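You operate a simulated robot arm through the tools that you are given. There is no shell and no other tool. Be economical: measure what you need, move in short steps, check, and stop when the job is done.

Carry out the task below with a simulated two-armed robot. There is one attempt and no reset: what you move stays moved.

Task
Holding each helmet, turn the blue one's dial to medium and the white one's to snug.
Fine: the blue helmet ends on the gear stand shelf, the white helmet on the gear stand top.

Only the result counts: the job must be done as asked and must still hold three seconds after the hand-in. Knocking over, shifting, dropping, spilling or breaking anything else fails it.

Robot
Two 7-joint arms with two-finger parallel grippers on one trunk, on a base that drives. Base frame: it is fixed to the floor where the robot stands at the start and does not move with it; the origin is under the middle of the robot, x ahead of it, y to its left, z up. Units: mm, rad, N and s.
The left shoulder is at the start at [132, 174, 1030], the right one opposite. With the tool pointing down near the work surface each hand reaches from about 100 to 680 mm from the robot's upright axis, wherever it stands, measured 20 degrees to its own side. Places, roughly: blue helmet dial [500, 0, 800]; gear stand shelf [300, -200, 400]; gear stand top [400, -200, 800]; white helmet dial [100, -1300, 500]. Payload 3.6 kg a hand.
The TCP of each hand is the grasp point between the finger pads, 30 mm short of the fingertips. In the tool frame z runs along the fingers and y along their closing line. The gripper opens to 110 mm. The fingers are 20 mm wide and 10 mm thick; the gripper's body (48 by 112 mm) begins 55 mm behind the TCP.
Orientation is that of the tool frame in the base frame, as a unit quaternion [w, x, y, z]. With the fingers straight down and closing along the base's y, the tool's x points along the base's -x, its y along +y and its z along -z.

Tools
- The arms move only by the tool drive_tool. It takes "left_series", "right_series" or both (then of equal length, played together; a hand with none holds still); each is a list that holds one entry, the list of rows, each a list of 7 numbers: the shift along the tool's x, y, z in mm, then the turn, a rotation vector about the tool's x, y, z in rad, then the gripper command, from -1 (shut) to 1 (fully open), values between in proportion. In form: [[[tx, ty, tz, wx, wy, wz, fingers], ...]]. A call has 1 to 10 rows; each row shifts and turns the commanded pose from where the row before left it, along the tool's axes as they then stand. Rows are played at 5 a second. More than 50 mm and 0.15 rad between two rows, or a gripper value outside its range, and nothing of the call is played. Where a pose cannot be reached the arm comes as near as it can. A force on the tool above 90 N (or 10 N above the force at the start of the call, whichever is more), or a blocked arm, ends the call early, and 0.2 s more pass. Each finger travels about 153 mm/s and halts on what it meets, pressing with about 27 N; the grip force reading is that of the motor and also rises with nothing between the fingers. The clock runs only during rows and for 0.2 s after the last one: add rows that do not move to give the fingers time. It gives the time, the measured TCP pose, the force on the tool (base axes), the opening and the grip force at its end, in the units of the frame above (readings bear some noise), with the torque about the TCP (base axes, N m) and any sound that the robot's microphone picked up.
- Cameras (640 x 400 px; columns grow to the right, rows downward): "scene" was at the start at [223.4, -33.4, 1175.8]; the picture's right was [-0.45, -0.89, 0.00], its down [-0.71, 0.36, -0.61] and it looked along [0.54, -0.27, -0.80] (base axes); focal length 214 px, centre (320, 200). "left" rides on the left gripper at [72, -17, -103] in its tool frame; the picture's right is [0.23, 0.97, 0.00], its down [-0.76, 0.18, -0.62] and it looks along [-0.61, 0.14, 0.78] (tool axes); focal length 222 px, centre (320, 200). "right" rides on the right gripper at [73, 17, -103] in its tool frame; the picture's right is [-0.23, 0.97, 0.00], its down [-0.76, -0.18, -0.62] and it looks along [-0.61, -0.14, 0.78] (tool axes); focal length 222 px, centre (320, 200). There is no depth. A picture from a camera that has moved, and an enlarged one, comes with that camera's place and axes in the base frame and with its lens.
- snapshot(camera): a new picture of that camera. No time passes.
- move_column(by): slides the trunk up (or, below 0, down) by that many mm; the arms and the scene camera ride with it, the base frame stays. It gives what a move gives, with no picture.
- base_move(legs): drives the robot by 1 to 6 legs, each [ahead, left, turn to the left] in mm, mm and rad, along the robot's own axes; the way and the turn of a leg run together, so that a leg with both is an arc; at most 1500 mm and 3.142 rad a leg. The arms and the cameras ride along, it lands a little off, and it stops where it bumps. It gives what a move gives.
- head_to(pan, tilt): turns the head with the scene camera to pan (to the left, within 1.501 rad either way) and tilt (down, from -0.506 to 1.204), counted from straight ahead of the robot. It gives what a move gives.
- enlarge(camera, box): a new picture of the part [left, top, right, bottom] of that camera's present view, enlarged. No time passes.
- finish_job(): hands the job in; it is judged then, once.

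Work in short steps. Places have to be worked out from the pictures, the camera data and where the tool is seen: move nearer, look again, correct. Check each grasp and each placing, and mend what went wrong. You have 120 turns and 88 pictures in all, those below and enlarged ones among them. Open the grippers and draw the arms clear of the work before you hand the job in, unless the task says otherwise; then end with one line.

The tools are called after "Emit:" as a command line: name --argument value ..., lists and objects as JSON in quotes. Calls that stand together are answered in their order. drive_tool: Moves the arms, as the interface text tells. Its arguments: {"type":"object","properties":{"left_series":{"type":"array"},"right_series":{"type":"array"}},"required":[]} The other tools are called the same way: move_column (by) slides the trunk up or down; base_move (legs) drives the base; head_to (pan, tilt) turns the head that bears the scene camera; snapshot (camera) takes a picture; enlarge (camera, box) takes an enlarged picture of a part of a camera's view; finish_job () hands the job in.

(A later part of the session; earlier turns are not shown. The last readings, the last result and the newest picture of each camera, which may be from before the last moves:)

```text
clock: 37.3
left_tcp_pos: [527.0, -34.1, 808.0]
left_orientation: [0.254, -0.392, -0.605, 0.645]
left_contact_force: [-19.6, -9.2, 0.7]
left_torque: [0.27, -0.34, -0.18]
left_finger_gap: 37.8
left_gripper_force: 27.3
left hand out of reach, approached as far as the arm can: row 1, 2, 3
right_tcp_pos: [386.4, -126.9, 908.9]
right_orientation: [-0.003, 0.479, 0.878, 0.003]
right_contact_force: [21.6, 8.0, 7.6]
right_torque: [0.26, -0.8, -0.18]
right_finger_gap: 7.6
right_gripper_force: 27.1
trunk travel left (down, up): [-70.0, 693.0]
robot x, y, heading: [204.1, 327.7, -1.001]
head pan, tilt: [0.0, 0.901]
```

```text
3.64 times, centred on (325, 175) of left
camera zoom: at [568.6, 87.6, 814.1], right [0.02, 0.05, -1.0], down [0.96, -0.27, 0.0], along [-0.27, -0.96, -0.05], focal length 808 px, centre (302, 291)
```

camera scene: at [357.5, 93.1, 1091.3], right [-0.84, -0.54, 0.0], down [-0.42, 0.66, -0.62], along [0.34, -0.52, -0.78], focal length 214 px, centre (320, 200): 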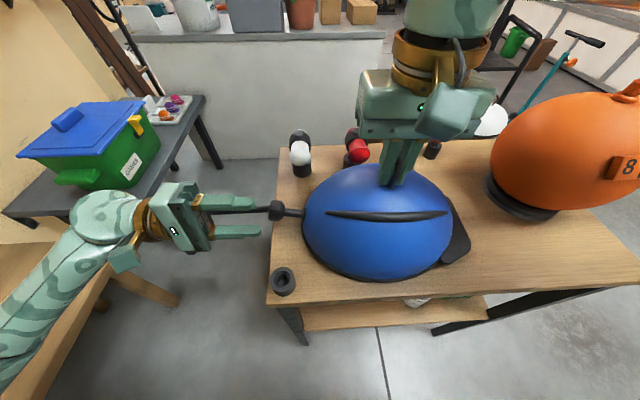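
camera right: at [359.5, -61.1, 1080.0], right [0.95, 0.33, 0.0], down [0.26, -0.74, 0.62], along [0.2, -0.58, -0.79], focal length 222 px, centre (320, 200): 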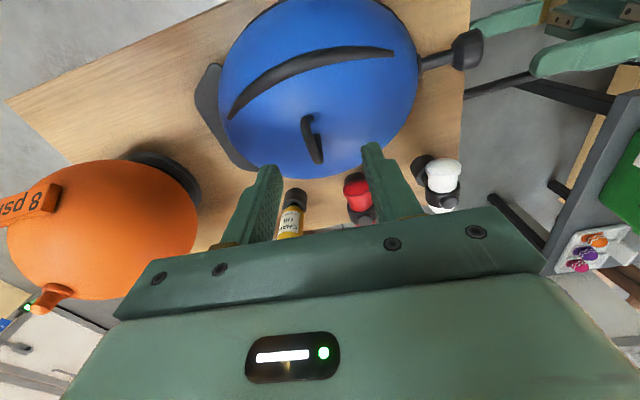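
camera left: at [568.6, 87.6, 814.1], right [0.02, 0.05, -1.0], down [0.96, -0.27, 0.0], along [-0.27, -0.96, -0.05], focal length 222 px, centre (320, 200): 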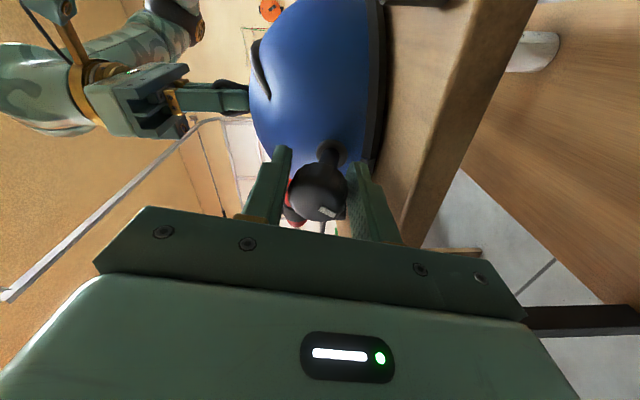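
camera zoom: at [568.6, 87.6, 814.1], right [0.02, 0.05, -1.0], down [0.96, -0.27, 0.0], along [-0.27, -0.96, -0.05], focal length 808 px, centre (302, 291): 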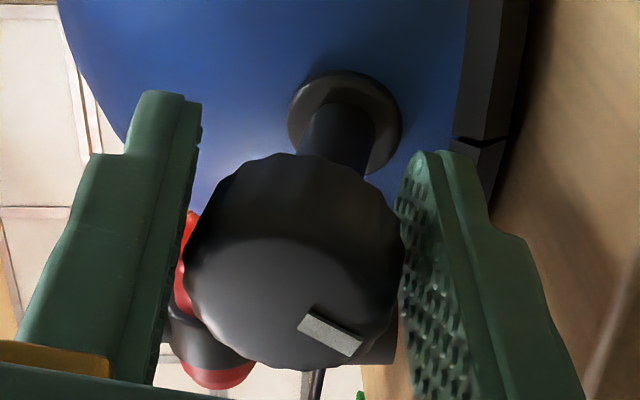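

No marks at all; the setting must show by feel/sound. Open slightly, roll back −1.2 rad and re-grip.

Emit:
drive_tool --left_series '[[[0, 0, 0, 0, 0, 0, -0.05], [0, 0, 0, 0, 0, -0.14, -0.05], [0, 0, 0, 0, 0, -0.14, -0.05], [0, 0, 0, 0, 0, -0.14, -0.05], [0, 0, 0, 0, 0, -0.14, -0.05], [0, 0, 0, 0, 0, -0.14, -0.05], [0, 0, 0, 0, 0, -0.14, -0.05], [0, 0, 0, 0, 0, -0.14, -0.05], [0, 0, 0, 0, 0, -0.14, -0.05], [0, 0, 0, 0, 0, -0.14, -0.05]]]'

Emit:
enlarge --camera "left" --box '[220, 100, 420, 240]'

```text
clock: 39.5
left_tcp_pos: [525.8, -32.4, 809.6]
left_orientation: [-0.585, -0.041, 0.721, -0.37]
left_contact_force: [-0.6, -0.8, 0.6]
left_torque: [0.01, 0.01, 0.01]
left_finger_gap: 52.3
left_gripper_force: 0.1
right_tcp_pos: [386.4, -126.9, 906.8]
right_orientation: [-0.004, 0.478, 0.878, 0.003]
right_contact_force: [0.1, -0.3, -3.0]
right_torque: [-0.01, 0.04, 0.01]
right_finger_gap: 7.9
right_gripper_force: 27.3
trunk travel left (down, up): [-70.0, 693.0]
robot x, y, heading: [205.2, 327.1, -1.001]
head pan, tilt: [0.0, 0.901]
```

```text
2.86 times, centred on (320, 170) of left
camera zoom: at [596.4, 41.3, 883.9], right [-0.55, 0.79, -0.27], down [0.66, 0.21, -0.73], along [-0.52, -0.58, -0.63], focal length 635 px, centre (320, 286)
```

zoom: 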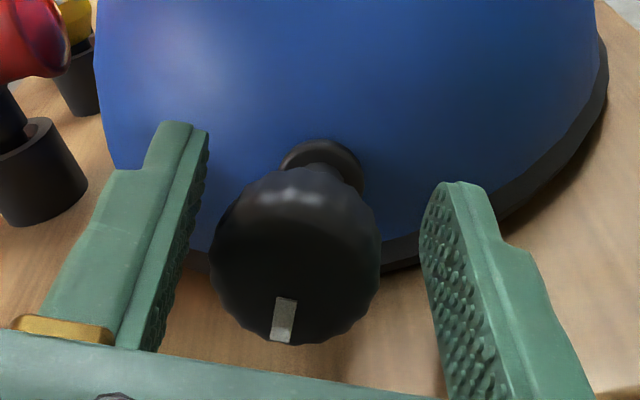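

Good view from above. Re-grip and turn clockwise 1.2 rad in steps, listening.

Emit:
drive_tool --left_series '[[[0, -3, 2, 0, 0, 0, -0.5], [0, 0, 0, 0, 0, 0, -1], [0, 0, 0, 0, 0, 0, -1], [0, 0, 0, 0, 0, 0.12, -1], [0, 0, 0, 0, 0, 0.12, -1], [0, 0, 0, 0, 0, 0.12, -1], [0, 0, 0, 0, 0, 0, -1]]]'

Emit:
enlarge --camera "left" --box '[220, 100, 420, 240]'

```text
clock: 41.1
left_tcp_pos: [525.8, -36.3, 809.9]
left_orientation: [-0.508, 0.09, 0.716, -0.47]
left_contact_force: [2.6, 7.4, -1.6]
left_torque: [0.3, 0.0, -0.86]
left_finger_gap: 36.6
left_gripper_force: 26.4
right_tcp_pos: [385.7, -127.6, 907.7]
right_orientation: [-0.003, 0.479, 0.878, 0.003]
right_contact_force: [-3.3, -7.5, 1.4]
right_torque: [-0.68, -0.28, 0.0]
right_finger_gap: 7.7
right_gripper_force: 26.5
trunk travel left (down, up): [-70.0, 693.0]
robot x, y, heading: [204.0, 325.5, -1.002]
head pan, tilt: [0.0, 0.901]
```

```text
2.86 times, centred on (320, 170) of left
camera zoom: at [582.4, 58.1, 873.2], right [-0.45, 0.67, -0.6], down [0.8, 0.0, -0.6], along [-0.4, -0.75, -0.53], focal length 635 px, centre (320, 286)
```

zoom: 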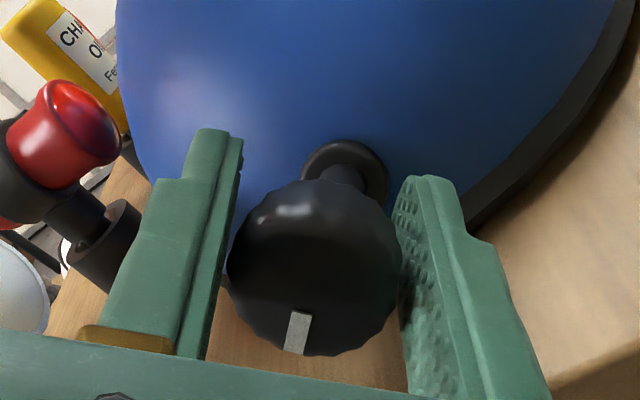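

Still turning freely; continue the stroke.

Emit:
drive_tool --left_series '[[[0, 0, 0, 0, 0, 0.12, -1], [0, 0, 0, 0, 0, 0.12, -1], [0, 0, 0, 0, 0, 0.12, -1], [0, 0, 0, 0, 0, 0.12, -1], [0, 0, 0, 0, 0, 0, -1]]]'

Emit:
drive_tool --left_series '[[[0, 0, 0, 0, 0, 0.12, -1], [0, 0, 0, 0, 0, 0.12, -1], [0, 0, 0, 0, 0, 0.12, -1], [0, 0, 0, 0, 0, 0, -1]]]'

Emit:
enlarge --camera "left" --box '[220, 100, 420, 240]'

```text
clock: 42.3
left_tcp_pos: [524.7, -36.8, 808.7]
left_orientation: [-0.381, 0.257, 0.675, -0.577]
left_contact_force: [-1.9, 5.4, -6.3]
left_torque: [0.33, -0.19, -0.6]
left_finger_gap: 37.2
left_gripper_force: 27.2
right_tcp_pos: [386.2, -127.2, 908.4]
right_orientation: [-0.002, 0.478, 0.878, 0.002]
right_contact_force: [1.7, -6.2, 8.9]
right_torque: [-0.23, -0.84, -0.14]
right_finger_gap: 7.8
right_gripper_force: 26.6
trunk travel left (down, up): [-70.0, 693.0]
robot x, y, heading: [203.8, 323.7, -0.998]
head pan, tilt: [0.0, 0.901]
```

```text
clock: 43.3
left_tcp_pos: [525.5, -36.5, 809.2]
left_orientation: [0.272, -0.375, -0.617, 0.636]
left_contact_force: [-1.0, 4.4, -13.1]
left_torque: [0.46, -0.36, -0.5]
left_finger_gap: 37.1
left_gripper_force: 27.2
right_tcp_pos: [385.2, -126.0, 908.8]
right_orientation: [-0.003, 0.479, 0.878, 0.002]
right_contact_force: [-0.9, -6.1, 22.0]
right_torque: [0.28, -0.88, -0.17]
right_finger_gap: 7.5
right_gripper_force: 27.4
trunk travel left (down, up): [-70.0, 693.0]
robot x, y, heading: [206.8, 329.1, -0.999]
head pan, tilt: [0.0, 0.901]
```

```text
2.86 times, centred on (320, 170) of left
camera zoom: at [566.8, 83.5, 820.1], right [-0.02, 0.1, -1.0], down [0.96, -0.27, -0.04], along [-0.27, -0.96, -0.09], focal length 635 px, centre (320, 286)
```

zoom: 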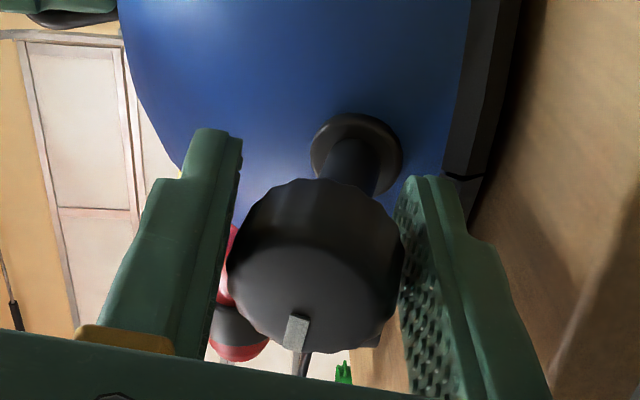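

Pointer has turned ~90° (now toward "ahead") with no click. I re-grip for another stroke, rolling back further.

Emit:
drive_tool --left_series '[[[0, 0, 0, 0, 0, 0, -0.05], [0, 0, 0, 0, 0, -0.15, -0.05], [0, 0, 0, 0, 0, -0.15, -0.05], [0, 0, 0, 0, 0, -0.15, -0.05], [0, 0, 0, 0, 0, -0.15, -0.05], [0, 0, 0, 0, 0, -0.15, -0.05], [0, 0, 0, 0, 0, -0.15, -0.05], [0, 0, 0, 0, 0, -0.15, -0.05], [0, 0, 0, 0, 0, -0.15, -0.05], [0, 0, 0, 0, 0, -0.15, -0.05]]]'

Emit:
drive_tool --left_series '[[[0, 0, 0, 0, 0, -0.15, -0.05], [0, 0, 0, 0, 0, -0.15, -0.05], [0, 0, 0, 0, 0, -0.15, -0.05], [0, 0, 0, 0, 0, 0, -0.05]]]'

Emit:
enlarge --camera "left" --box '[220, 100, 420, 240]'

```text
clock: 45.5
left_tcp_pos: [525.6, -36.0, 808.7]
left_orientation: [-0.611, -0.095, 0.716, -0.325]
left_contact_force: [-0.6, 1.0, -0.9]
left_torque: [0.0, -0.02, -0.01]
left_finger_gap: 52.1
left_gripper_force: 0.1
right_tcp_pos: [386.0, -125.6, 908.8]
right_orientation: [-0.006, 0.478, 0.878, 0.003]
right_contact_force: [0.2, 0.5, -3.1]
right_torque: [-0.01, 0.03, 0.02]
right_finger_gap: 7.8
right_gripper_force: 27.3
trunk travel left (down, up): [-70.0, 693.0]
robot x, y, heading: [206.9, 326.8, -0.997]
head pan, tilt: [0.0, 0.901]
```

```text
clock: 46.5
left_tcp_pos: [527.2, -36.4, 809.3]
left_orientation: [-0.668, -0.251, 0.676, -0.182]
left_contact_force: [-0.8, 0.0, -0.2]
left_torque: [0.0, 0.02, 0.01]
left_finger_gap: 52.3
left_gripper_force: 0.1
right_tcp_pos: [385.6, -126.7, 908.8]
right_orientation: [-0.005, 0.478, 0.878, 0.002]
right_contact_force: [0.3, 0.4, -2.8]
right_torque: [-0.02, 0.04, 0.02]
right_finger_gap: 7.8
right_gripper_force: 27.1
trunk travel left (down, up): [-70.0, 693.0]
robot x, y, heading: [202.8, 328.1, -1.003]
head pan, tilt: [0.0, 0.901]
```

```text
2.86 times, centred on (320, 170) of left
camera zoom: at [621.7, 2.4, 884.3], right [-0.56, 0.76, 0.31], down [0.39, 0.58, -0.72], along [-0.73, -0.28, -0.62], focal length 635 px, centre (320, 286)
```

zoom: 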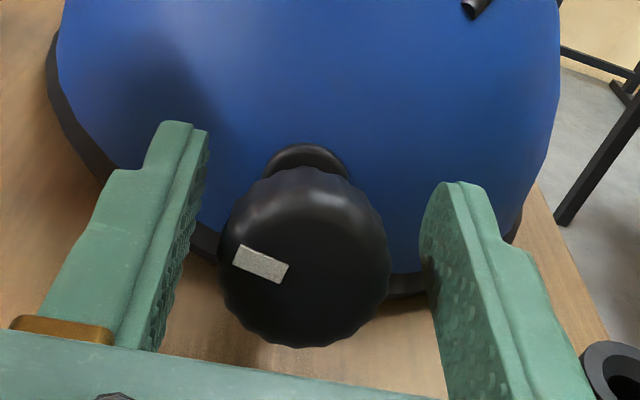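

Pointer is now at 9 o'clock seen from outside. Re-grip here and turn on, listening.

Emit:
drive_tool --left_series '[[[0, -3, 2, 0, 0, 0, -0.5], [0, 0, 0, 0, 0, 0, -1], [0, 0, 0, 0, 0, 0, -1], [0, 0, 0, 0, 0, 0.12, -1], [0, 0, 0, 0, 0, 0.12, -1], [0, 0, 0, 0, 0, 0.12, -1], [0, 0, 0, 0, 0, 0.12, -1], [0, 0, 0, 0, 0, 0, -1]]]'

Emit:
drive_tool --left_series '[[[0, 0, 0, 0, 0, 0.12, -1], [0, 0, 0, 0, 0, 0.12, -1], [0, 0, 0, 0, 0, 0.12, -1], [0, 0, 0, 0, 0, 0.12, -1], [0, 0, 0, 0, 0, 0, -1]]]'

Emit:
enlarge --camera "left" --box '[220, 100, 420, 240]'

```text
clock: 48.3
left_tcp_pos: [525.0, -40.6, 809.7]
left_orientation: [-0.606, -0.082, 0.717, -0.335]
left_contact_force: [-3.0, 4.5, 1.4]
left_torque: [0.19, 0.13, -0.85]
left_finger_gap: 35.8
left_gripper_force: 26.7
right_tcp_pos: [385.8, -128.0, 907.7]
right_orientation: [-0.003, 0.478, 0.878, 0.003]
right_contact_force: [2.7, -5.6, -4.1]
right_torque: [-0.77, -0.05, -0.1]
right_finger_gap: 7.6
right_gripper_force: 26.6
trunk travel left (down, up): [-70.0, 693.0]
robot x, y, heading: [202.2, 327.4, -0.999]
head pan, tilt: [0.0, 0.901]
```

```text
clock: 49.5
left_tcp_pos: [524.8, -40.4, 809.4]
left_orientation: [-0.507, 0.091, 0.716, -0.471]
left_contact_force: [-6.6, 3.2, -0.1]
left_torque: [0.23, 0.03, -0.78]
left_finger_gap: 36.9
left_gripper_force: 26.6
right_tcp_pos: [386.9, -126.7, 907.3]
right_orientation: [-0.004, 0.479, 0.878, 0.003]
right_contact_force: [7.8, -4.1, -2.1]
right_torque: [-0.52, -0.62, -0.3]
right_finger_gap: 7.7
right_gripper_force: 27.3
trunk travel left (down, up): [-70.0, 693.0]
robot x, y, heading: [204.4, 331.3, -1.002]
head pan, tilt: [0.0, 0.901]
```

```text
2.86 times, centred on (320, 170) of left
camera zoom: at [582.6, 54.5, 872.5], right [-0.45, 0.66, -0.6], down [0.8, 0.0, -0.6], along [-0.4, -0.75, -0.53], focal length 635 px, centre (320, 286)
```

zoom: 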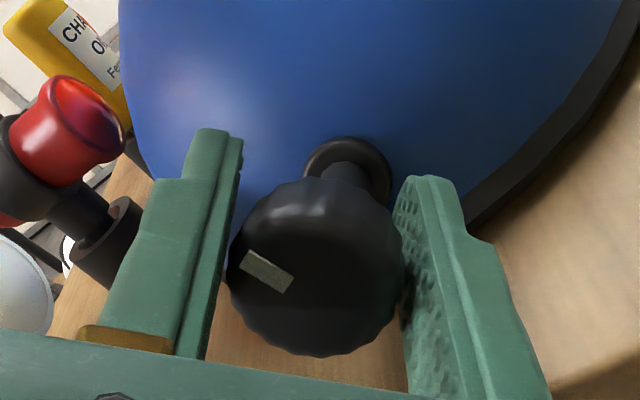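

No click for ~135° of turning. Before going further I look for a legend: first the white helmet and surroundings.

Emit:
head_to --pan -0.5 --tilt 0.5

Emit:
snapshot --camera "scene"

```text
clock: 50.5
left_tcp_pos: [526.9, -40.3, 809.8]
left_orientation: [-0.508, 0.09, 0.716, -0.47]
left_contact_force: [-8.0, -0.1, 0.6]
left_torque: [0.23, -0.19, -0.26]
left_finger_gap: 36.8
left_gripper_force: 26.8
right_tcp_pos: [386.2, -127.2, 907.4]
right_orientation: [-0.005, 0.479, 0.878, 0.003]
right_contact_force: [6.1, -2.0, 1.2]
right_torque: [-0.08, -0.5, -0.36]
right_finger_gap: 7.7
right_gripper_force: 27.0
trunk travel left (down, up): [-70.0, 693.0]
robot x, y, heading: [202.7, 328.9, -1.001]
head pan, tilt: [-0.499, 0.499]
```

```text
48 pictures are left
camera scene: at [323.2, 65.9, 1125.2], right [-1.0, -0.07, 0.0], down [-0.04, 0.48, -0.88], along [0.06, -0.88, -0.48], focal length 214 px, centre (320, 200)
```

scene: 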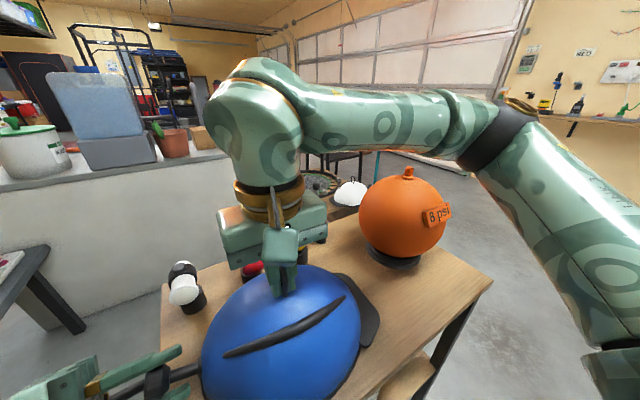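

Check the wall posters on the right.

Emit:
enlarge --camera "scene" --box '[500, 30, 640, 130]'

Emit:
enlarge --camera "scene" --box '[290, 160, 470, 280]'

```text
4.00 times, centred on (570, 80) of scene
camera zoom: at [323.2, 65.9, 1125.2], right [-1.0, -0.07, 0.0], down [-0.04, 0.48, -0.88], along [0.06, -0.88, -0.48], focal length 858 px, centre (-680, 680)
```

zoom: 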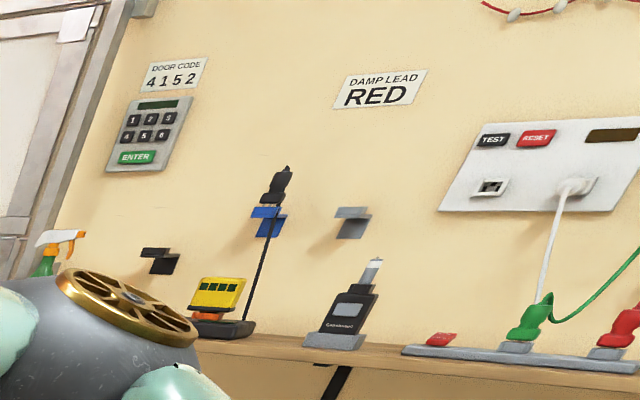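

```text
3.33 times, centred on (380, 220) of scene
camera zoom: at [323.2, 65.9, 1125.2], right [-1.0, -0.07, 0.0], down [-0.04, 0.48, -0.88], along [0.06, -0.88, -0.48], focal length 715 px, centre (120, 133)
```

zoom: 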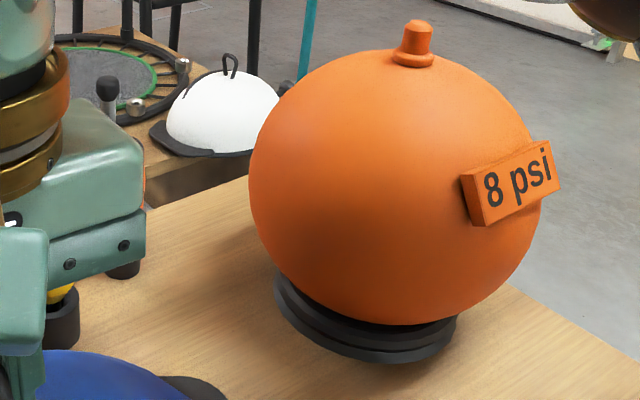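

Walls hold other legends but none for helmets yet. Continue the stroke while listening, since it's cheap.

Emit:
drive_tool --left_series '[[[0, 0, 0, 0, 0, 0.12, -1], [0, 0, 0, 0, 0, 0.12, -1], [0, 0, 0, 0, 0, 0.12, -1], [0, 0, 0, 0, 0, 0.12, -1], [0, 0, 0, 0, 0, 0.12, -1], [0, 0, 0, 0, 0, 0, -1]]]'

Emit:
head_to --pan 1.5 --tilt 0.3

Emit:
snapshot --camera "scene"

```text
clock: 51.9
left_tcp_pos: [526.0, -40.5, 809.5]
left_orientation: [-0.345, 0.298, 0.658, -0.599]
left_contact_force: [0.3, 4.7, -8.0]
left_torque: [0.64, -0.11, -0.09]
left_finger_gap: 38.2
left_gripper_force: 26.8
right_tcp_pos: [385.8, -127.4, 909.8]
right_orientation: [-0.003, 0.48, 0.877, 0.003]
right_contact_force: [-1.9, -7.1, 13.5]
right_torque: [-0.13, -0.65, -0.37]
right_finger_gap: 7.7
right_gripper_force: 27.1
trunk travel left (down, up): [-70.0, 693.0]
robot x, y, heading: [207.1, 330.5, -1.002]
head pan, tilt: [-0.499, 0.499]
```

```text
clock: 53.8
left_tcp_pos: [526.7, -41.4, 809.0]
left_orientation: [-0.346, 0.298, 0.658, -0.599]
left_contact_force: [8.8, 8.0, -13.7]
left_torque: [0.41, -0.27, 0.08]
left_finger_gap: 38.2
left_gripper_force: 26.5
right_tcp_pos: [385.8, -126.6, 907.5]
right_orientation: [-0.003, 0.479, 0.878, 0.003]
right_contact_force: [-9.0, -8.6, 23.4]
right_torque: [0.4, -0.35, -0.35]
right_finger_gap: 8.0
right_gripper_force: 26.8
trunk travel left (down, up): [-70.0, 693.0]
robot x, y, heading: [205.1, 327.9, -1.002]
head pan, tilt: [1.499, 0.3]
```

```text
45 pictures are left
camera scene: at [398.5, 201.6, 1143.8], right [0.48, -0.88, 0.0], down [-0.26, -0.14, -0.96], along [0.84, 0.46, -0.3], focal length 214 px, centre (320, 200)
```

scene: 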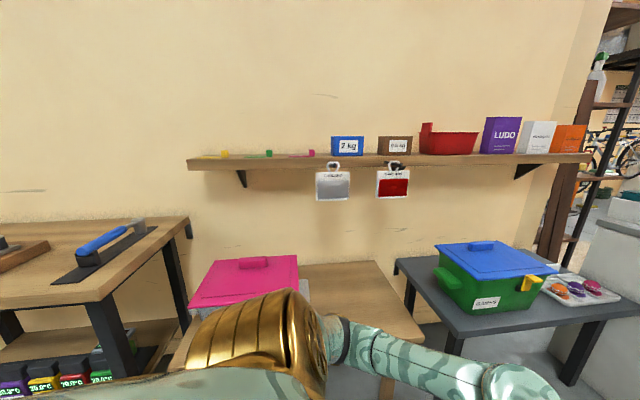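

Zoom on the two hanging cards.

Emit:
enlarge --camera "scene" --box '[300, 130, 440, 210]'

Emit:
enlarge --camera "left" --box '[220, 100, 420, 240]'

```text
4.57 times, centred on (370, 170) of scene
camera zoom: at [398.5, 201.6, 1143.8], right [0.48, -0.88, 0.0], down [-0.26, -0.14, -0.96], along [0.84, 0.46, -0.3], focal length 980 px, centre (91, 337)
```

zoom: 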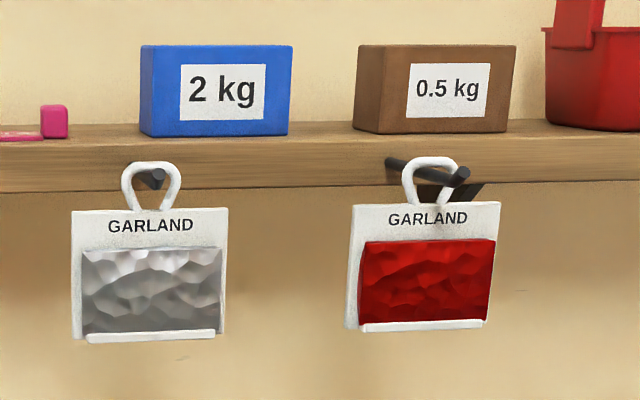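

```text
2.86 times, centred on (320, 170) of left
camera zoom: at [569.2, 76.4, 836.9], right [-0.15, 0.29, -0.95], down [0.95, -0.23, -0.22], along [-0.28, -0.93, -0.23], focal length 635 px, centre (320, 286)
```

zoom: 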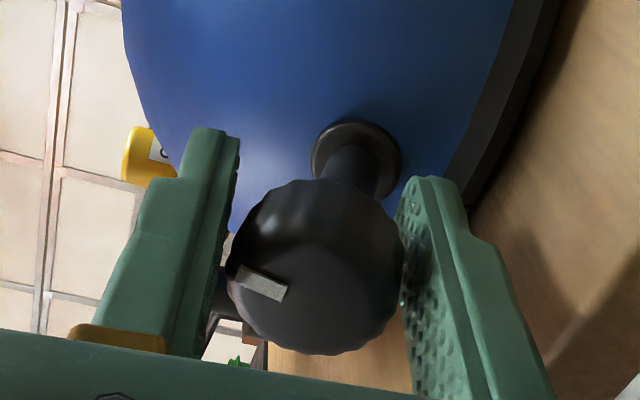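

Cards are unrelated. Pointer is now at 12 o'clock (≈3.0 rad turned). Another stroke without pictures, watching for sound or a stop.

Emit:
drive_tool --left_series '[[[0, 0, 0, 0, 0, 0, -0.05], [0, 0, 0, 0, 0, -0.15, -0.05], [0, 0, 0, 0, 0, -0.15, -0.05], [0, 0, 0, 0, 0, -0.15, -0.05], [0, 0, 0, 0, 0, -0.15, -0.05], [0, 0, 0, 0, 0, -0.15, -0.05], [0, 0, 0, 0, 0, -0.15, -0.05], [0, 0, 0, 0, 0, -0.15, -0.05], [0, 0, 0, 0, 0, -0.15, -0.05], [0, 0, 0, 0, 0, -0.15, -0.05]]]'

Emit:
drive_tool --left_series '[[[0, 2, 0, 0, 0, -0.12, -0.5], [0, 0, 0, 0, 0, 0, -1], [0, 0, 0, 0, 0, 0, -1], [0, 0, 0, 0, 0, 0.12, -1], [0, 0, 0, 0, 0, 0.12, -1], [0, 0, 0, 0, 0, 0.12, -1], [0, 0, 0, 0, 0, 0.12, -1], [0, 0, 0, 0, 0, 0.12, -1], [0, 0, 0, 0, 0, 0, -1]]]'

Emit:
drive_tool --left_series '[[[0, 0, 0, 0, 0, 0.12, -1], [0, 0, 0, 0, 0, 0.12, -1], [0, 0, 0, 0, 0, 0.12, -1], [0, 0, 0, 0, 0, 0.12, -1], [0, 0, 0, 0, 0, 0.12, -1], [0, 0, 0, 0, 0, 0.12, -1], [0, 0, 0, 0, 0, 0, -1]]]'

Emit:
enlarge --camera "left" --box '[220, 100, 420, 240]'

```text
clock: 56.0
left_tcp_pos: [525.9, -41.3, 808.6]
left_orientation: [-0.645, -0.178, 0.699, -0.25]
left_contact_force: [0.0, 0.3, 0.4]
left_torque: [-0.03, -0.03, -0.02]
left_finger_gap: 52.4
left_gripper_force: 0.1
right_tcp_pos: [385.5, -126.9, 907.5]
right_orientation: [-0.004, 0.479, 0.878, 0.004]
right_contact_force: [-0.1, 0.8, -3.6]
right_torque: [-0.01, 0.05, -0.02]
right_finger_gap: 7.7
right_gripper_force: 26.8
trunk travel left (down, up): [-70.0, 693.0]
robot x, y, heading: [206.6, 326.7, -0.998]
head pan, tilt: [1.499, 0.3]
```

```text
clock: 58.0
left_tcp_pos: [523.7, -38.5, 809.4]
left_orientation: [-0.565, -0.007, 0.722, -0.399]
left_contact_force: [-0.7, 2.3, 0.0]
left_torque: [0.19, -0.02, -0.51]
left_finger_gap: 36.6
left_gripper_force: 27.2
right_tcp_pos: [386.7, -127.1, 908.4]
right_orientation: [-0.004, 0.478, 0.878, 0.003]
right_contact_force: [0.1, -2.9, -2.3]
right_torque: [-0.28, -0.13, 0.13]
right_finger_gap: 7.8
right_gripper_force: 27.1
trunk travel left (down, up): [-70.0, 693.0]
robot x, y, heading: [207.8, 328.6, -1.003]
head pan, tilt: [1.499, 0.3]
```

```text
clock: 59.6
left_tcp_pos: [524.1, -38.8, 808.6]
left_orientation: [-0.389, 0.248, 0.678, -0.573]
left_contact_force: [3.3, 5.4, -4.0]
left_torque: [0.73, -0.02, -0.35]
left_finger_gap: 37.3
left_gripper_force: 27.3
right_tcp_pos: [385.4, -128.3, 908.8]
right_orientation: [-0.003, 0.479, 0.878, 0.004]
right_contact_force: [-3.6, -5.9, 4.7]
right_torque: [-0.67, -0.49, -0.04]
right_finger_gap: 7.4
right_gripper_force: 27.4
trunk travel left (down, up): [-70.0, 693.0]
robot x, y, heading: [207.2, 332.2, -1.001]
head pan, tilt: [1.499, 0.3]
```

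```text
2.86 times, centred on (320, 170) of left
camera zoom: at [569.6, 74.2, 847.0], right [-0.24, 0.39, -0.89], down [0.92, -0.19, -0.33], along [-0.3, -0.9, -0.32], focal length 635 px, centre (320, 286)
```

zoom: 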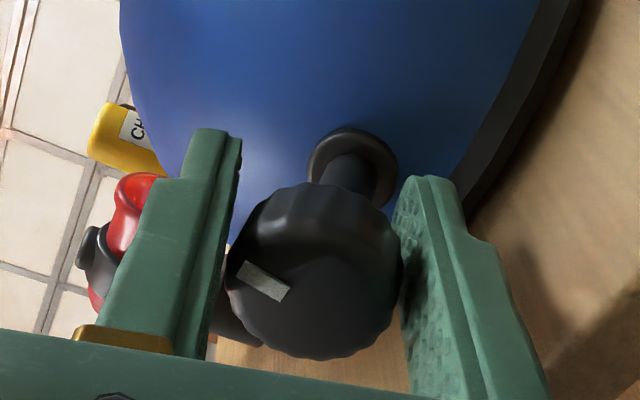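

The pointer stayed at 12 o'clock through this stroke with higher torque, so 12 o'clock is the clockwise end stop. Now turn counter-clockwise in a long stroke to find the other end, listening.

Emit:
drive_tool --left_series '[[[0, 0, 0, 0, 0, -0.12, -1], [0, 0, 0, 0, 0, -0.12, -1], [0, 0, 0, 0, 0, -0.12, -1], [0, 0, 0, 0, 0, -0.12, -1], [0, 0, 0, 0, 0, -0.12, -1], [0, 0, 0, 0, 0, -0.12, -1], [0, 0, 0, 0, 0, -0.12, -1], [0, 0, 0, 0, 0, -0.12, -1], [0, 0, 0, 0, 0, -0.12, -1], [0, 0, 0, 0, 0, -0.12, -1]]]'

Emit:
drive_tool --left_series '[[[0, 0, 0, 0, 0, -0.12, -1], [0, 0, 0, 0, 0, -0.12, -1], [0, 0, 0, 0, 0, -0.12, -1], [0, 0, 0, 0, 0, 0, -1]]]'

Emit:
enlarge --camera "left" --box '[220, 100, 420, 240]'

```text
clock: 61.8
left_tcp_pos: [525.4, -38.4, 810.6]
left_orientation: [-0.645, -0.178, 0.699, -0.251]
left_contact_force: [1.9, -2.5, 12.6]
left_torque: [0.18, -0.25, -0.25]
left_finger_gap: 34.3
left_gripper_force: 26.8
right_tcp_pos: [386.4, -125.3, 907.5]
right_orientation: [-0.004, 0.479, 0.878, 0.003]
right_contact_force: [1.5, 1.9, -5.7]
right_torque: [-0.17, 0.97, 0.36]
right_finger_gap: 7.8
right_gripper_force: 26.8
trunk travel left (down, up): [-70.0, 693.0]
robot x, y, heading: [204.4, 326.1, -1.003]
head pan, tilt: [1.499, 0.3]
```

```text
clock: 62.8
left_tcp_pos: [524.4, -39.8, 809.5]
left_orientation: [0.679, 0.302, -0.656, 0.131]
left_contact_force: [2.2, -4.3, 8.2]
left_torque: [-0.08, -0.07, 0.54]
left_finger_gap: 33.9
left_gripper_force: 26.6
right_tcp_pos: [386.1, -127.4, 907.8]
right_orientation: [-0.005, 0.479, 0.878, 0.003]
right_contact_force: [-3.8, 3.1, -4.0]
right_torque: [0.18, 1.13, 0.3]
right_finger_gap: 7.7
right_gripper_force: 26.9
trunk travel left (down, up): [-70.0, 693.0]
robot x, y, heading: [207.4, 327.1, -0.994]
head pan, tilt: [1.499, 0.3]
```

```text
2.86 times, centred on (320, 170) of left
camera zoom: at [627.2, -7.9, 879.2], right [-0.54, 0.71, 0.45], down [0.32, 0.67, -0.67], along [-0.78, -0.21, -0.59], focal length 635 px, centre (320, 286)
```

zoom: 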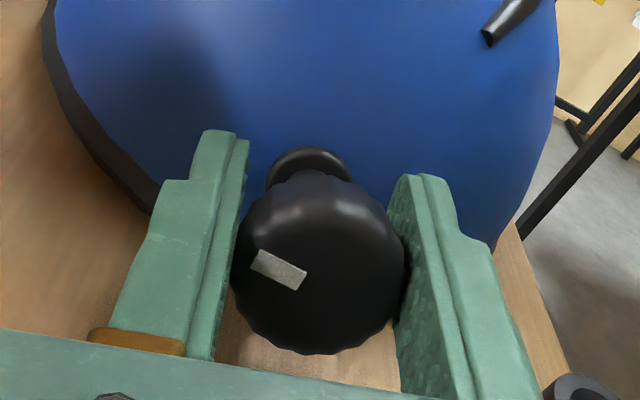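

Back at 9 o'clock after 1.56 rad. Re-grip and continue counter-clockwise to find the lower stop.

Emit:
drive_tool --left_series '[[[0, 0, 0, 0, 0, 0, -0.05], [0, 0, 0, 0, 0, 0.15, -0.05], [0, 0, 0, 0, 0, 0.15, -0.05], [0, 0, 0, 0, 0, 0.15, -0.05], [0, 0, 0, 0, 0, 0.15, -0.05], [0, 0, 0, 0, 0, 0.15, -0.05], [0, 0, 0, 0, 0, 0.15, -0.05], [0, 0, 0, 0, 0, 0.15, -0.05], [0, 0, 0, 0, 0, 0.15, -0.05], [0, 0, 0, 0, 0, 0.15, -0.05]]]'

Emit:
drive_tool --left_series '[[[0, 0, 0, 0, 0, 0.15, -0.05], [0, 0, 0, 0, 0, 0.1, -0.05], [0, 0, 0, 0, 0, 0, -1], [0, 0, 0, 0, 0, 0, -1], [0, 0, 0, 0, 0, -0.12, -1], [0, 0, 0, 0, 0, -0.12, -1], [0, 0, 0, 0, 0, -0.12, -1], [0, 0, 0, 0, 0, -0.12, -1], [0, 0, 0, 0, 0, -0.12, -1], [0, 0, 0, 0, 0, -0.12, -1]]]'

Emit:
drive_tool --left_series '[[[0, 0, 0, 0, 0, -0.12, -1], [0, 0, 0, 0, 0, -0.12, -1], [0, 0, 0, 0, 0, -0.12, -1], [0, 0, 0, 0, 0, -0.12, -1], [0, 0, 0, 0, 0, -0.12, -1], [0, 0, 0, 0, 0, -0.12, -1], [0, 0, 0, 0, 0, -0.12, -1], [0, 0, 0, 0, 0, 0, -1]]]'

Emit:
enlarge --camera "left" --box '[220, 100, 420, 240]'

```text
clock: 65.0
left_tcp_pos: [525.3, -38.6, 809.4]
left_orientation: [-0.447, 0.176, 0.7, -0.528]
left_contact_force: [-1.4, -0.6, 0.9]
left_torque: [0.03, 0.01, 0.01]
left_finger_gap: 52.3
left_gripper_force: 0.1
right_tcp_pos: [386.6, -127.1, 907.4]
right_orientation: [-0.004, 0.479, 0.878, 0.004]
right_contact_force: [-0.5, 0.5, -3.3]
right_torque: [-0.03, 0.03, 0.0]
right_finger_gap: 7.7
right_gripper_force: 27.0
trunk travel left (down, up): [-70.0, 693.0]
robot x, y, heading: [203.6, 333.9, -0.998]
head pan, tilt: [1.499, 0.3]
```

```text
clock: 67.2
left_tcp_pos: [524.6, -39.4, 808.4]
left_orientation: [-0.559, 0.006, 0.722, -0.408]
left_contact_force: [-0.2, -1.1, -0.3]
left_torque: [0.22, -0.51, 0.16]
left_finger_gap: 38.0
left_gripper_force: 27.2
right_tcp_pos: [386.5, -125.7, 907.4]
right_orientation: [-0.004, 0.479, 0.878, 0.003]
right_contact_force: [-0.5, 1.2, -2.0]
right_torque: [-0.02, 0.51, 0.12]
right_finger_gap: 7.3
right_gripper_force: 27.4
trunk travel left (down, up): [-70.0, 693.0]
robot x, y, heading: [203.8, 324.6, -1.0]
head pan, tilt: [1.499, 0.3]
```

```text
clock: 69.0
left_tcp_pos: [523.7, -38.8, 808.4]
left_orientation: [0.677, 0.288, -0.662, 0.144]
left_contact_force: [2.9, -2.9, 3.4]
left_torque: [-0.07, -0.01, 0.26]
left_finger_gap: 35.2
left_gripper_force: 27.3
right_tcp_pos: [384.8, -127.4, 907.2]
right_orientation: [-0.004, 0.478, 0.878, 0.003]
right_contact_force: [-3.2, 2.6, -7.5]
right_torque: [-0.05, 0.95, 0.34]
right_finger_gap: 7.7
right_gripper_force: 26.7
trunk travel left (down, up): [-70.0, 693.0]
robot x, y, heading: [204.1, 328.9, -1.004]
head pan, tilt: [1.499, 0.3]
```

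```text
2.86 times, centred on (320, 170) of left
camera zoom: at [625.4, -5.6, 880.7], right [-0.54, 0.73, 0.42], down [0.34, 0.65, -0.68], along [-0.77, -0.23, -0.6], focal length 635 px, centre (320, 286)
```

zoom: 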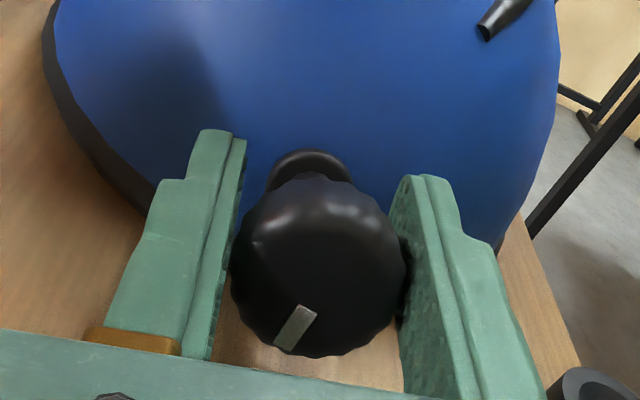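

Pointer is back at 6 o'clock. Continue further counter-clockwise to see whether there's a stop beyond.

Emit:
drive_tool --left_series '[[[0, 0, 0, 0, 0, 0, -0.05], [0, 0, 0, 0, 0, 0.15, -0.05], [0, 0, 0, 0, 0, 0.15, -0.05], [0, 0, 0, 0, 0, 0.15, -0.05], [0, 0, 0, 0, 0, 0.15, -0.05], [0, 0, 0, 0, 0, 0.15, -0.05], [0, 0, 0, 0, 0, 0.15, -0.05], [0, 0, 0, 0, 0, 0.15, -0.05], [0, 0, 0, 0, 0, 0.15, -0.05], [0, 0, 0, 0, 0, 0.15, -0.05]]]'

Emit:
drive_tool --left_series '[[[0, 0, 0, 0, 0, 0, -1], [0, 0, 0, 0, 0, 0, -1], [0, 0, 0, 0, 0, -0.12, -1], [0, 0, 0, 0, 0, -0.12, -1], [0, 0, 0, 0, 0, -0.12, -1], [0, 0, 0, 0, 0, -0.12, -1], [0, 0, 0, 0, 0, -0.12, -1], [0, 0, 0, 0, 0, -0.12, -1], [0, 0, 0, 0, 0, -0.12, -1], [0, 0, 0, 0, 0, 0, -1]]]'

Emit:
enlarge --camera "left" --box '[220, 100, 420, 240]'

```text
clock: 71.2
left_tcp_pos: [524.3, -38.3, 808.4]
left_orientation: [-0.437, 0.19, 0.697, -0.537]
left_contact_force: [-0.4, 0.0, -0.1]
left_torque: [0.02, 0.0, -0.01]
left_finger_gap: 52.2
left_gripper_force: 0.1
right_tcp_pos: [387.1, -127.0, 908.3]
right_orientation: [-0.004, 0.479, 0.878, 0.004]
right_contact_force: [0.5, -0.2, -1.8]
right_torque: [-0.05, 0.03, -0.02]
right_finger_gap: 7.9
right_gripper_force: 27.5
trunk travel left (down, up): [-70.0, 693.0]
robot x, y, heading: [206.5, 327.6, -1.001]
head pan, tilt: [1.499, 0.3]
```

```text
clock: 73.4
left_tcp_pos: [525.2, -39.2, 809.2]
left_orientation: [-0.618, -0.113, 0.713, -0.31]
left_contact_force: [0.3, 1.6, 1.2]
left_torque: [-0.01, -0.28, -0.31]
left_finger_gap: 36.7
left_gripper_force: 26.9
right_tcp_pos: [387.8, -127.0, 909.2]
right_orientation: [-0.005, 0.478, 0.878, 0.003]
right_contact_force: [-0.6, -1.5, -3.5]
right_torque: [-0.18, 0.45, 0.21]
right_finger_gap: 7.8
right_gripper_force: 26.3
trunk travel left (down, up): [-70.0, 693.0]
robot x, y, heading: [205.1, 330.6, -0.999]
head pan, tilt: [1.499, 0.3]
```

```text
2.86 times, centred on (320, 170) of left
camera zoom: at [603.6, 24.1, 887.1], right [-0.58, 0.81, -0.08], down [0.57, 0.33, -0.75], along [-0.59, -0.48, -0.65], focal length 635 px, centre (320, 286)
```

zoom: 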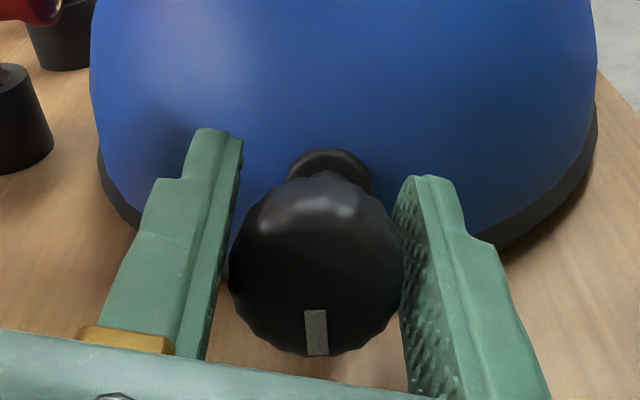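

It stays at 6 o'clock, so the range is 6 → 12 o'clock clockwise (half-turn): loose at 6, medium at 9, snug at 12. Roll back, re-grip and turn +1.57 rad to 9 o'clock.

Emit:
drive_tool --left_series '[[[0, 0, 0, 0, 0, 0, -0.05], [0, 0, 0, 0, 0, -0.15, -0.05], [0, 0, 0, 0, 0, -0.15, -0.05], [0, 0, 0, 0, 0, -0.15, -0.05], [0, 0, 0, 0, 0, -0.15, -0.05], [0, 0, 0, 0, 0, -0.1, -0.05], [0, 0, 0, 0, 0, 0, -1], [0, 0, 0, 0, 0, 0, -1], [0, 0, 0, 0, 0, 0.12, -1], [0, 0, 0, 0, 0, 0.12, -1]]]'

Emit:
drive_tool --left_series '[[[0, 0, 0, 0, 0, 0.12, -1], [0, 0, 0, 0, 0, 0.12, -1], [0, 0, 0, 0, 0, 0.12, -1], [0, 0, 0, 0, 0, 0.12, -1], [0, 0, 0, 0, 0, 0.12, -1], [0, 0, 0, 0, 0, 0.12, -1], [0, 0, 0, 0, 0, 0.12, -1], [0, 0, 0, 0, 0, 0.12, -1], [0, 0, 0, 0, 0, 0.12, -1], [0, 0, 0, 0, 0, 0, -1]]]'

Emit:
enlarge --camera "left" --box '[220, 100, 420, 240]'

```text
clock: 75.6
left_tcp_pos: [524.5, -39.4, 808.9]
left_orientation: [0.673, 0.272, -0.669, 0.161]
left_contact_force: [1.8, 3.3, 0.5]
left_torque: [0.19, 0.07, -0.62]
left_finger_gap: 34.9
left_gripper_force: 26.8
right_tcp_pos: [387.0, -128.1, 907.3]
right_orientation: [-0.003, 0.478, 0.878, 0.003]
right_contact_force: [-1.7, -2.1, -2.9]
right_torque: [-0.41, 0.15, 0.4]
right_finger_gap: 7.6
right_gripper_force: 27.0
trunk travel left (down, up): [-70.0, 693.0]
robot x, y, heading: [207.0, 331.3, -0.998]
head pan, tilt: [1.499, 0.3]
```

```text
clock: 77.8
left_tcp_pos: [524.8, -38.1, 809.2]
left_orientation: [-0.493, 0.112, 0.713, -0.485]
left_contact_force: [-1.4, 3.7, -1.2]
left_torque: [0.21, 0.07, -0.8]
left_finger_gap: 37.7
left_gripper_force: 27.3
right_tcp_pos: [386.4, -128.1, 908.2]
right_orientation: [-0.003, 0.479, 0.878, 0.003]
right_contact_force: [1.9, -4.3, 0.1]
right_torque: [-0.4, -0.69, -0.02]
right_finger_gap: 7.6
right_gripper_force: 26.9
trunk travel left (down, up): [-70.0, 693.0]
robot x, y, heading: [202.5, 332.3, -1.0]
head pan, tilt: [1.499, 0.3]
```

```text
2.86 times, centred on (320, 170) of left
camera zoom: at [579.7, 59.0, 869.6], right [-0.42, 0.64, -0.65], down [0.82, -0.03, -0.57], along [-0.38, -0.77, -0.51], focal length 635 px, centre (320, 286)
```

zoom: 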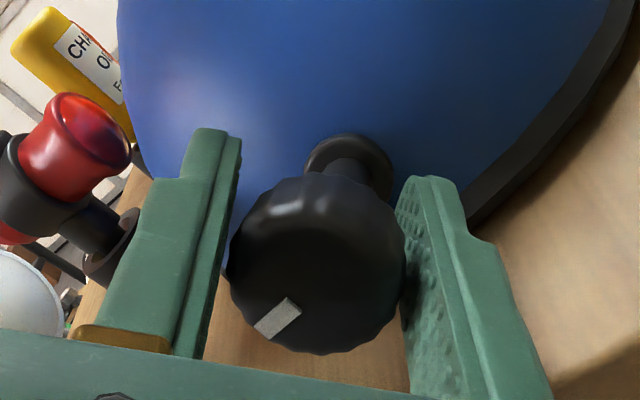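

Pointer ~10–14° short of 9 o'clock. Turn 0.21 more, release and check.

Emit:
drive_tool --left_series '[[[0, 0, 0, 0, 0, 0.11, -1], [0, 0, 0, 0, 0, 0.11, -1], [0, 0, 0, 0, 0, 0, -1], [0, 0, 0, 0, 0, 0, -0.05], [0, 0, 0, 0, 0, 0, -0.05]]]'

Emit:
enlarge --camera "left" --box '[220, 100, 420, 240]'

```text
clock: 79.0
left_tcp_pos: [524.2, -39.7, 809.4]
left_orientation: [-0.438, 0.189, 0.697, -0.536]
left_contact_force: [0.7, 0.3, 0.5]
left_torque: [0.01, 0.03, -0.01]
left_finger_gap: 52.2
left_gripper_force: 0.0
right_tcp_pos: [385.5, -127.3, 908.2]
right_orientation: [-0.004, 0.478, 0.878, 0.002]
right_contact_force: [-0.3, -0.5, -3.3]
right_torque: [-0.05, 0.07, -0.01]
right_finger_gap: 7.7
right_gripper_force: 27.3
trunk travel left (down, up): [-70.0, 693.0]
robot x, y, heading: [206.8, 328.7, -0.997]
head pan, tilt: [1.499, 0.3]
```

```text
2.86 times, centred on (320, 170) of left
camera zoom: at [573.6, 68.2, 858.0], right [-0.33, 0.51, -0.8], down [0.89, -0.13, -0.45], along [-0.33, -0.85, -0.41], focal length 635 px, centre (320, 286)
```

zoom: 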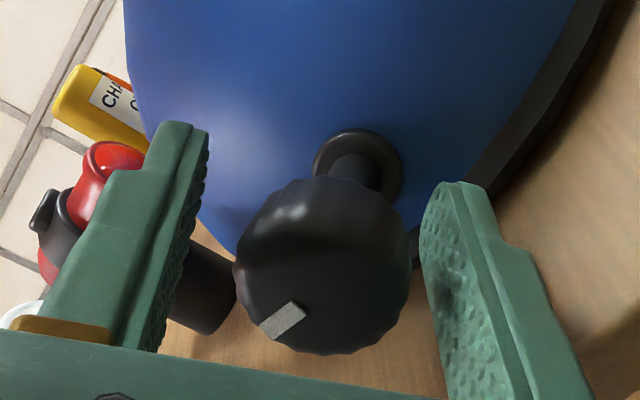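

Pointer is at ~9 o'clock = medium. I back the left hand away from the dial, then lift the helmet a little to feel its weight.

Emit:
drive_tool --left_series '[[[0, 0, -30, 0, 0, 0, 0], [0, 0, -40, 0, 0, 0, 0], [0, 0, -40, 0, 0, 0, 0], [0, 0, -40, 0, 0, 0, 0]]]'

Emit:
drive_tool --right_series '[[[0, 0, -15, 0, 0, 0, -1], [0, 0, -20, 0, 0, 0, -1], [0, 0, -25, 0, 0, 0, -1], [0, 0, 0, 0, 0, 0, -1]]]'

Emit:
head_to --pan 0 --tilt 0.8

Emit:
snapshot --camera "scene"

```text
clock: 80.0
left_tcp_pos: [648.0, 49.7, 815.4]
left_orientation: [-0.437, 0.189, 0.697, -0.536]
left_contact_force: [0.8, -0.5, -0.4]
left_torque: [-0.01, -0.01, -0.02]
left_finger_gap: 55.0
left_gripper_force: 0.0
right_tcp_pos: [386.2, -127.0, 908.0]
right_orientation: [-0.004, 0.479, 0.878, 0.003]
right_contact_force: [-0.1, 0.3, -3.1]
right_torque: [0.0, 0.03, -0.02]
right_finger_gap: 7.5
right_gripper_force: 26.7
trunk travel left (down, up): [-70.0, 693.0]
robot x, y, heading: [206.3, 328.8, -0.995]
head pan, tilt: [1.499, 0.3]
```

```text
clock: 81.0
left_tcp_pos: [648.1, 47.9, 816.3]
left_orientation: [-0.437, 0.19, 0.697, -0.536]
left_contact_force: [0.2, 0.3, -0.4]
left_torque: [0.0, 0.0, 0.02]
left_finger_gap: 55.1
left_gripper_force: 0.1
right_tcp_pos: [385.8, -129.7, 967.5]
right_orientation: [-0.005, 0.479, 0.878, 0.003]
right_contact_force: [-0.2, -0.1, -2.2]
right_torque: [-0.01, 0.04, -0.03]
right_finger_gap: 7.6
right_gripper_force: 27.0
trunk travel left (down, up): [-70.0, 693.0]
robot x, y, heading: [203.4, 330.5, -1.0]
head pan, tilt: [1.499, 0.3]
```

```text
clock: 82.6
left_tcp_pos: [648.4, 49.0, 816.2]
left_orientation: [-0.437, 0.189, 0.697, -0.536]
left_contact_force: [0.1, 0.2, -0.6]
left_torque: [-0.04, 0.0, 0.04]
left_finger_gap: 55.0
left_gripper_force: 0.1
right_tcp_pos: [386.9, -130.2, 968.2]
right_orientation: [-0.004, 0.479, 0.878, 0.003]
right_contact_force: [0.0, -0.4, -2.8]
right_torque: [0.0, 0.04, 0.0]
right_finger_gap: 7.8
right_gripper_force: 27.0
trunk travel left (down, up): [-70.0, 693.0]
robot x, y, heading: [203.4, 330.2, -1.0]
head pan, tilt: [0.0, 0.799]
```

```text
36 pictures are left
camera scene: at [360.3, 88.8, 1099.3], right [-0.84, -0.54, 0.0], down [-0.39, 0.6, -0.7], along [0.38, -0.59, -0.72], focal length 214 px, centre (320, 200)
```

scene: 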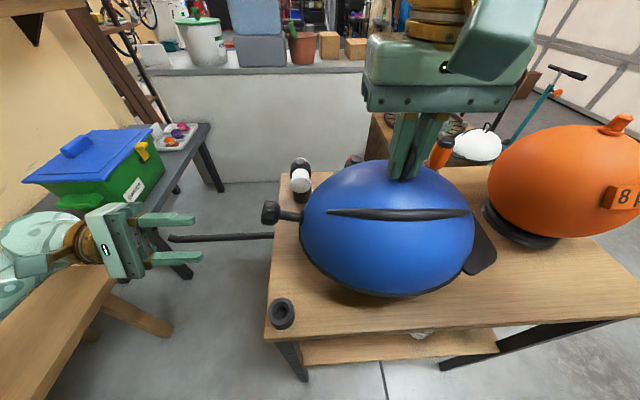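

Lifted cleanly; it weighs only ~0.3 kg. For the shelf I need its long axis along the depth (bottle-to-leg gap ≈ 290 mm). I raise, draw back and turn it clockwise 90° so the dial faces away.

Emit:
drive_tool --right_series '[[[19, 0, -15, 0, 0, 0, -1], [19, 0, -15, 0, 0, 0, -1], [18, 0, -15, 0, 0, 0, -1], [0, 0, 0, 0, 0, 0.14, -1], [0, 0, 0, 0, 0, 0.14, -1], [0, 0, 0, 0, 0, 0.14, -1], [0, 0, 0, 0, 0, 0.14, -1], [0, 0, 0, 0, 0, 0.14, -1], [0, 0, 0, 0, 0, 0.14, -1], [0, 0, 0, 0, 0, 0.14, -1]]]'

Emit:
drive_tool --right_series '[[[0, 0, 0, 0, 0, 0.14, -1], [0, 0, 0, 0, 0, 0.14, -1], [0, 0, 0, 0, 0, 0.14, -1], [0, 0, 0, 0, 0, 0.14, -1], [-19, 0, 0, 0, 0, 0.03, -1], [-19, 0, 0, 0, 0, 0, -1], [-19, 0, 0, 0, 0, 0, -1], [0, 0, 0, 0, 0, 0, -1]]]'

Emit:
snapshot --camera "scene"

```text
clock: 84.8
left_tcp_pos: [648.2, 47.7, 816.1]
left_orientation: [-0.438, 0.189, 0.697, -0.536]
left_contact_force: [0.1, -0.1, 0.4]
left_torque: [0.04, 0.0, 0.01]
left_finger_gap: 54.8
left_gripper_force: 0.0
right_tcp_pos: [356.0, -81.5, 1012.6]
right_orientation: [-0.005, 0.836, 0.548, 0.001]
right_contact_force: [-0.4, 0.1, -3.9]
right_torque: [0.05, 0.05, 0.01]
right_finger_gap: 7.7
right_gripper_force: 27.3
trunk travel left (down, up): [-70.0, 693.0]
robot x, y, heading: [204.1, 326.9, -0.999]
head pan, tilt: [0.0, 0.799]
```

```text
clock: 86.6
left_tcp_pos: [647.5, 47.5, 815.1]
left_orientation: [-0.437, 0.189, 0.697, -0.536]
left_contact_force: [0.2, 0.0, -0.6]
left_torque: [-0.01, 0.01, -0.03]
left_finger_gap: 55.0
left_gripper_force: 0.1
right_tcp_pos: [309.4, -112.6, 1014.6]
right_orientation: [-0.005, 0.959, 0.282, -0.001]
right_contact_force: [-0.5, 0.0, -3.0]
right_torque: [0.04, 0.0, 0.02]
right_finger_gap: 7.6
right_gripper_force: 26.9
trunk travel left (down, up): [-70.0, 693.0]
robot x, y, heading: [207.8, 328.4, -1.0]
head pan, tilt: [0.0, 0.799]
```

```text
35 pictures are left
camera scene: at [360.3, 88.8, 1099.3], right [-0.84, -0.54, 0.0], down [-0.39, 0.6, -0.7], along [0.38, -0.59, -0.72], focal length 214 px, centre (320, 200)
```

scene: 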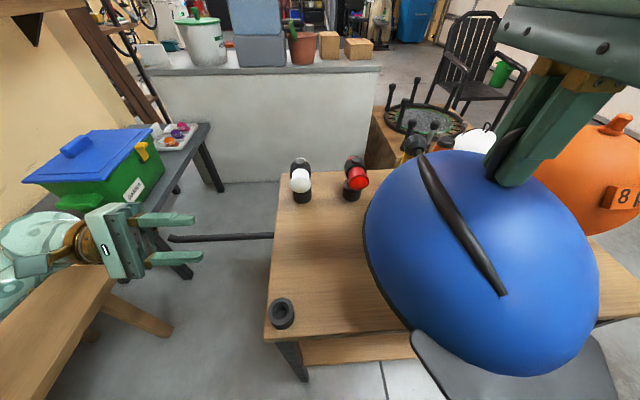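

Dial now faces away. Lower onto the front part of the table (rest height TCP≈908).

Emit:
drive_tool --right_series '[[[0, 0, 25, 0, 0, 0, -1], [0, 0, 25, 0, 0, 0, -1], [0, 0, 25, 0, 0, 0, -1], [0, 0, 22, 0, 0, 0, -1], [0, 0, 5, 0, 0, 0, -1], [0, 0, 4, 0, 0, 0, -1], [0, 0, 2, 0, 0, 0, -1]]]'

Emit:
snapshot --camera "scene"

```text
clock: 88.2
left_tcp_pos: [646.3, 48.6, 816.9]
left_orientation: [-0.436, 0.191, 0.697, -0.537]
left_contact_force: [0.0, 0.6, -0.7]
left_torque: [0.02, -0.01, -0.02]
left_finger_gap: 54.8
left_gripper_force: 0.0
right_tcp_pos: [306.7, -110.7, 906.9]
right_orientation: [-0.003, 0.96, 0.281, 0.0]
right_contact_force: [-7.7, -0.9, 18.1]
right_torque: [-0.25, -0.87, -0.16]
right_finger_gap: 7.9
right_gripper_force: 26.6
trunk travel left (down, up): [-70.0, 693.0]
robot x, y, heading: [198.6, 325.5, -1.002]
head pan, tilt: [0.0, 0.799]
```

```text
34 pictures are left
camera scene: at [358.4, 89.9, 1100.1], right [-0.84, -0.54, 0.0], down [-0.39, 0.6, -0.7], along [0.38, -0.59, -0.72], focal length 214 px, centre (320, 200)
```

scene: 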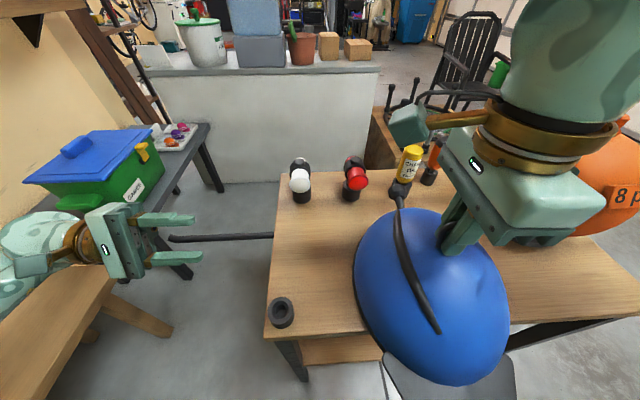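

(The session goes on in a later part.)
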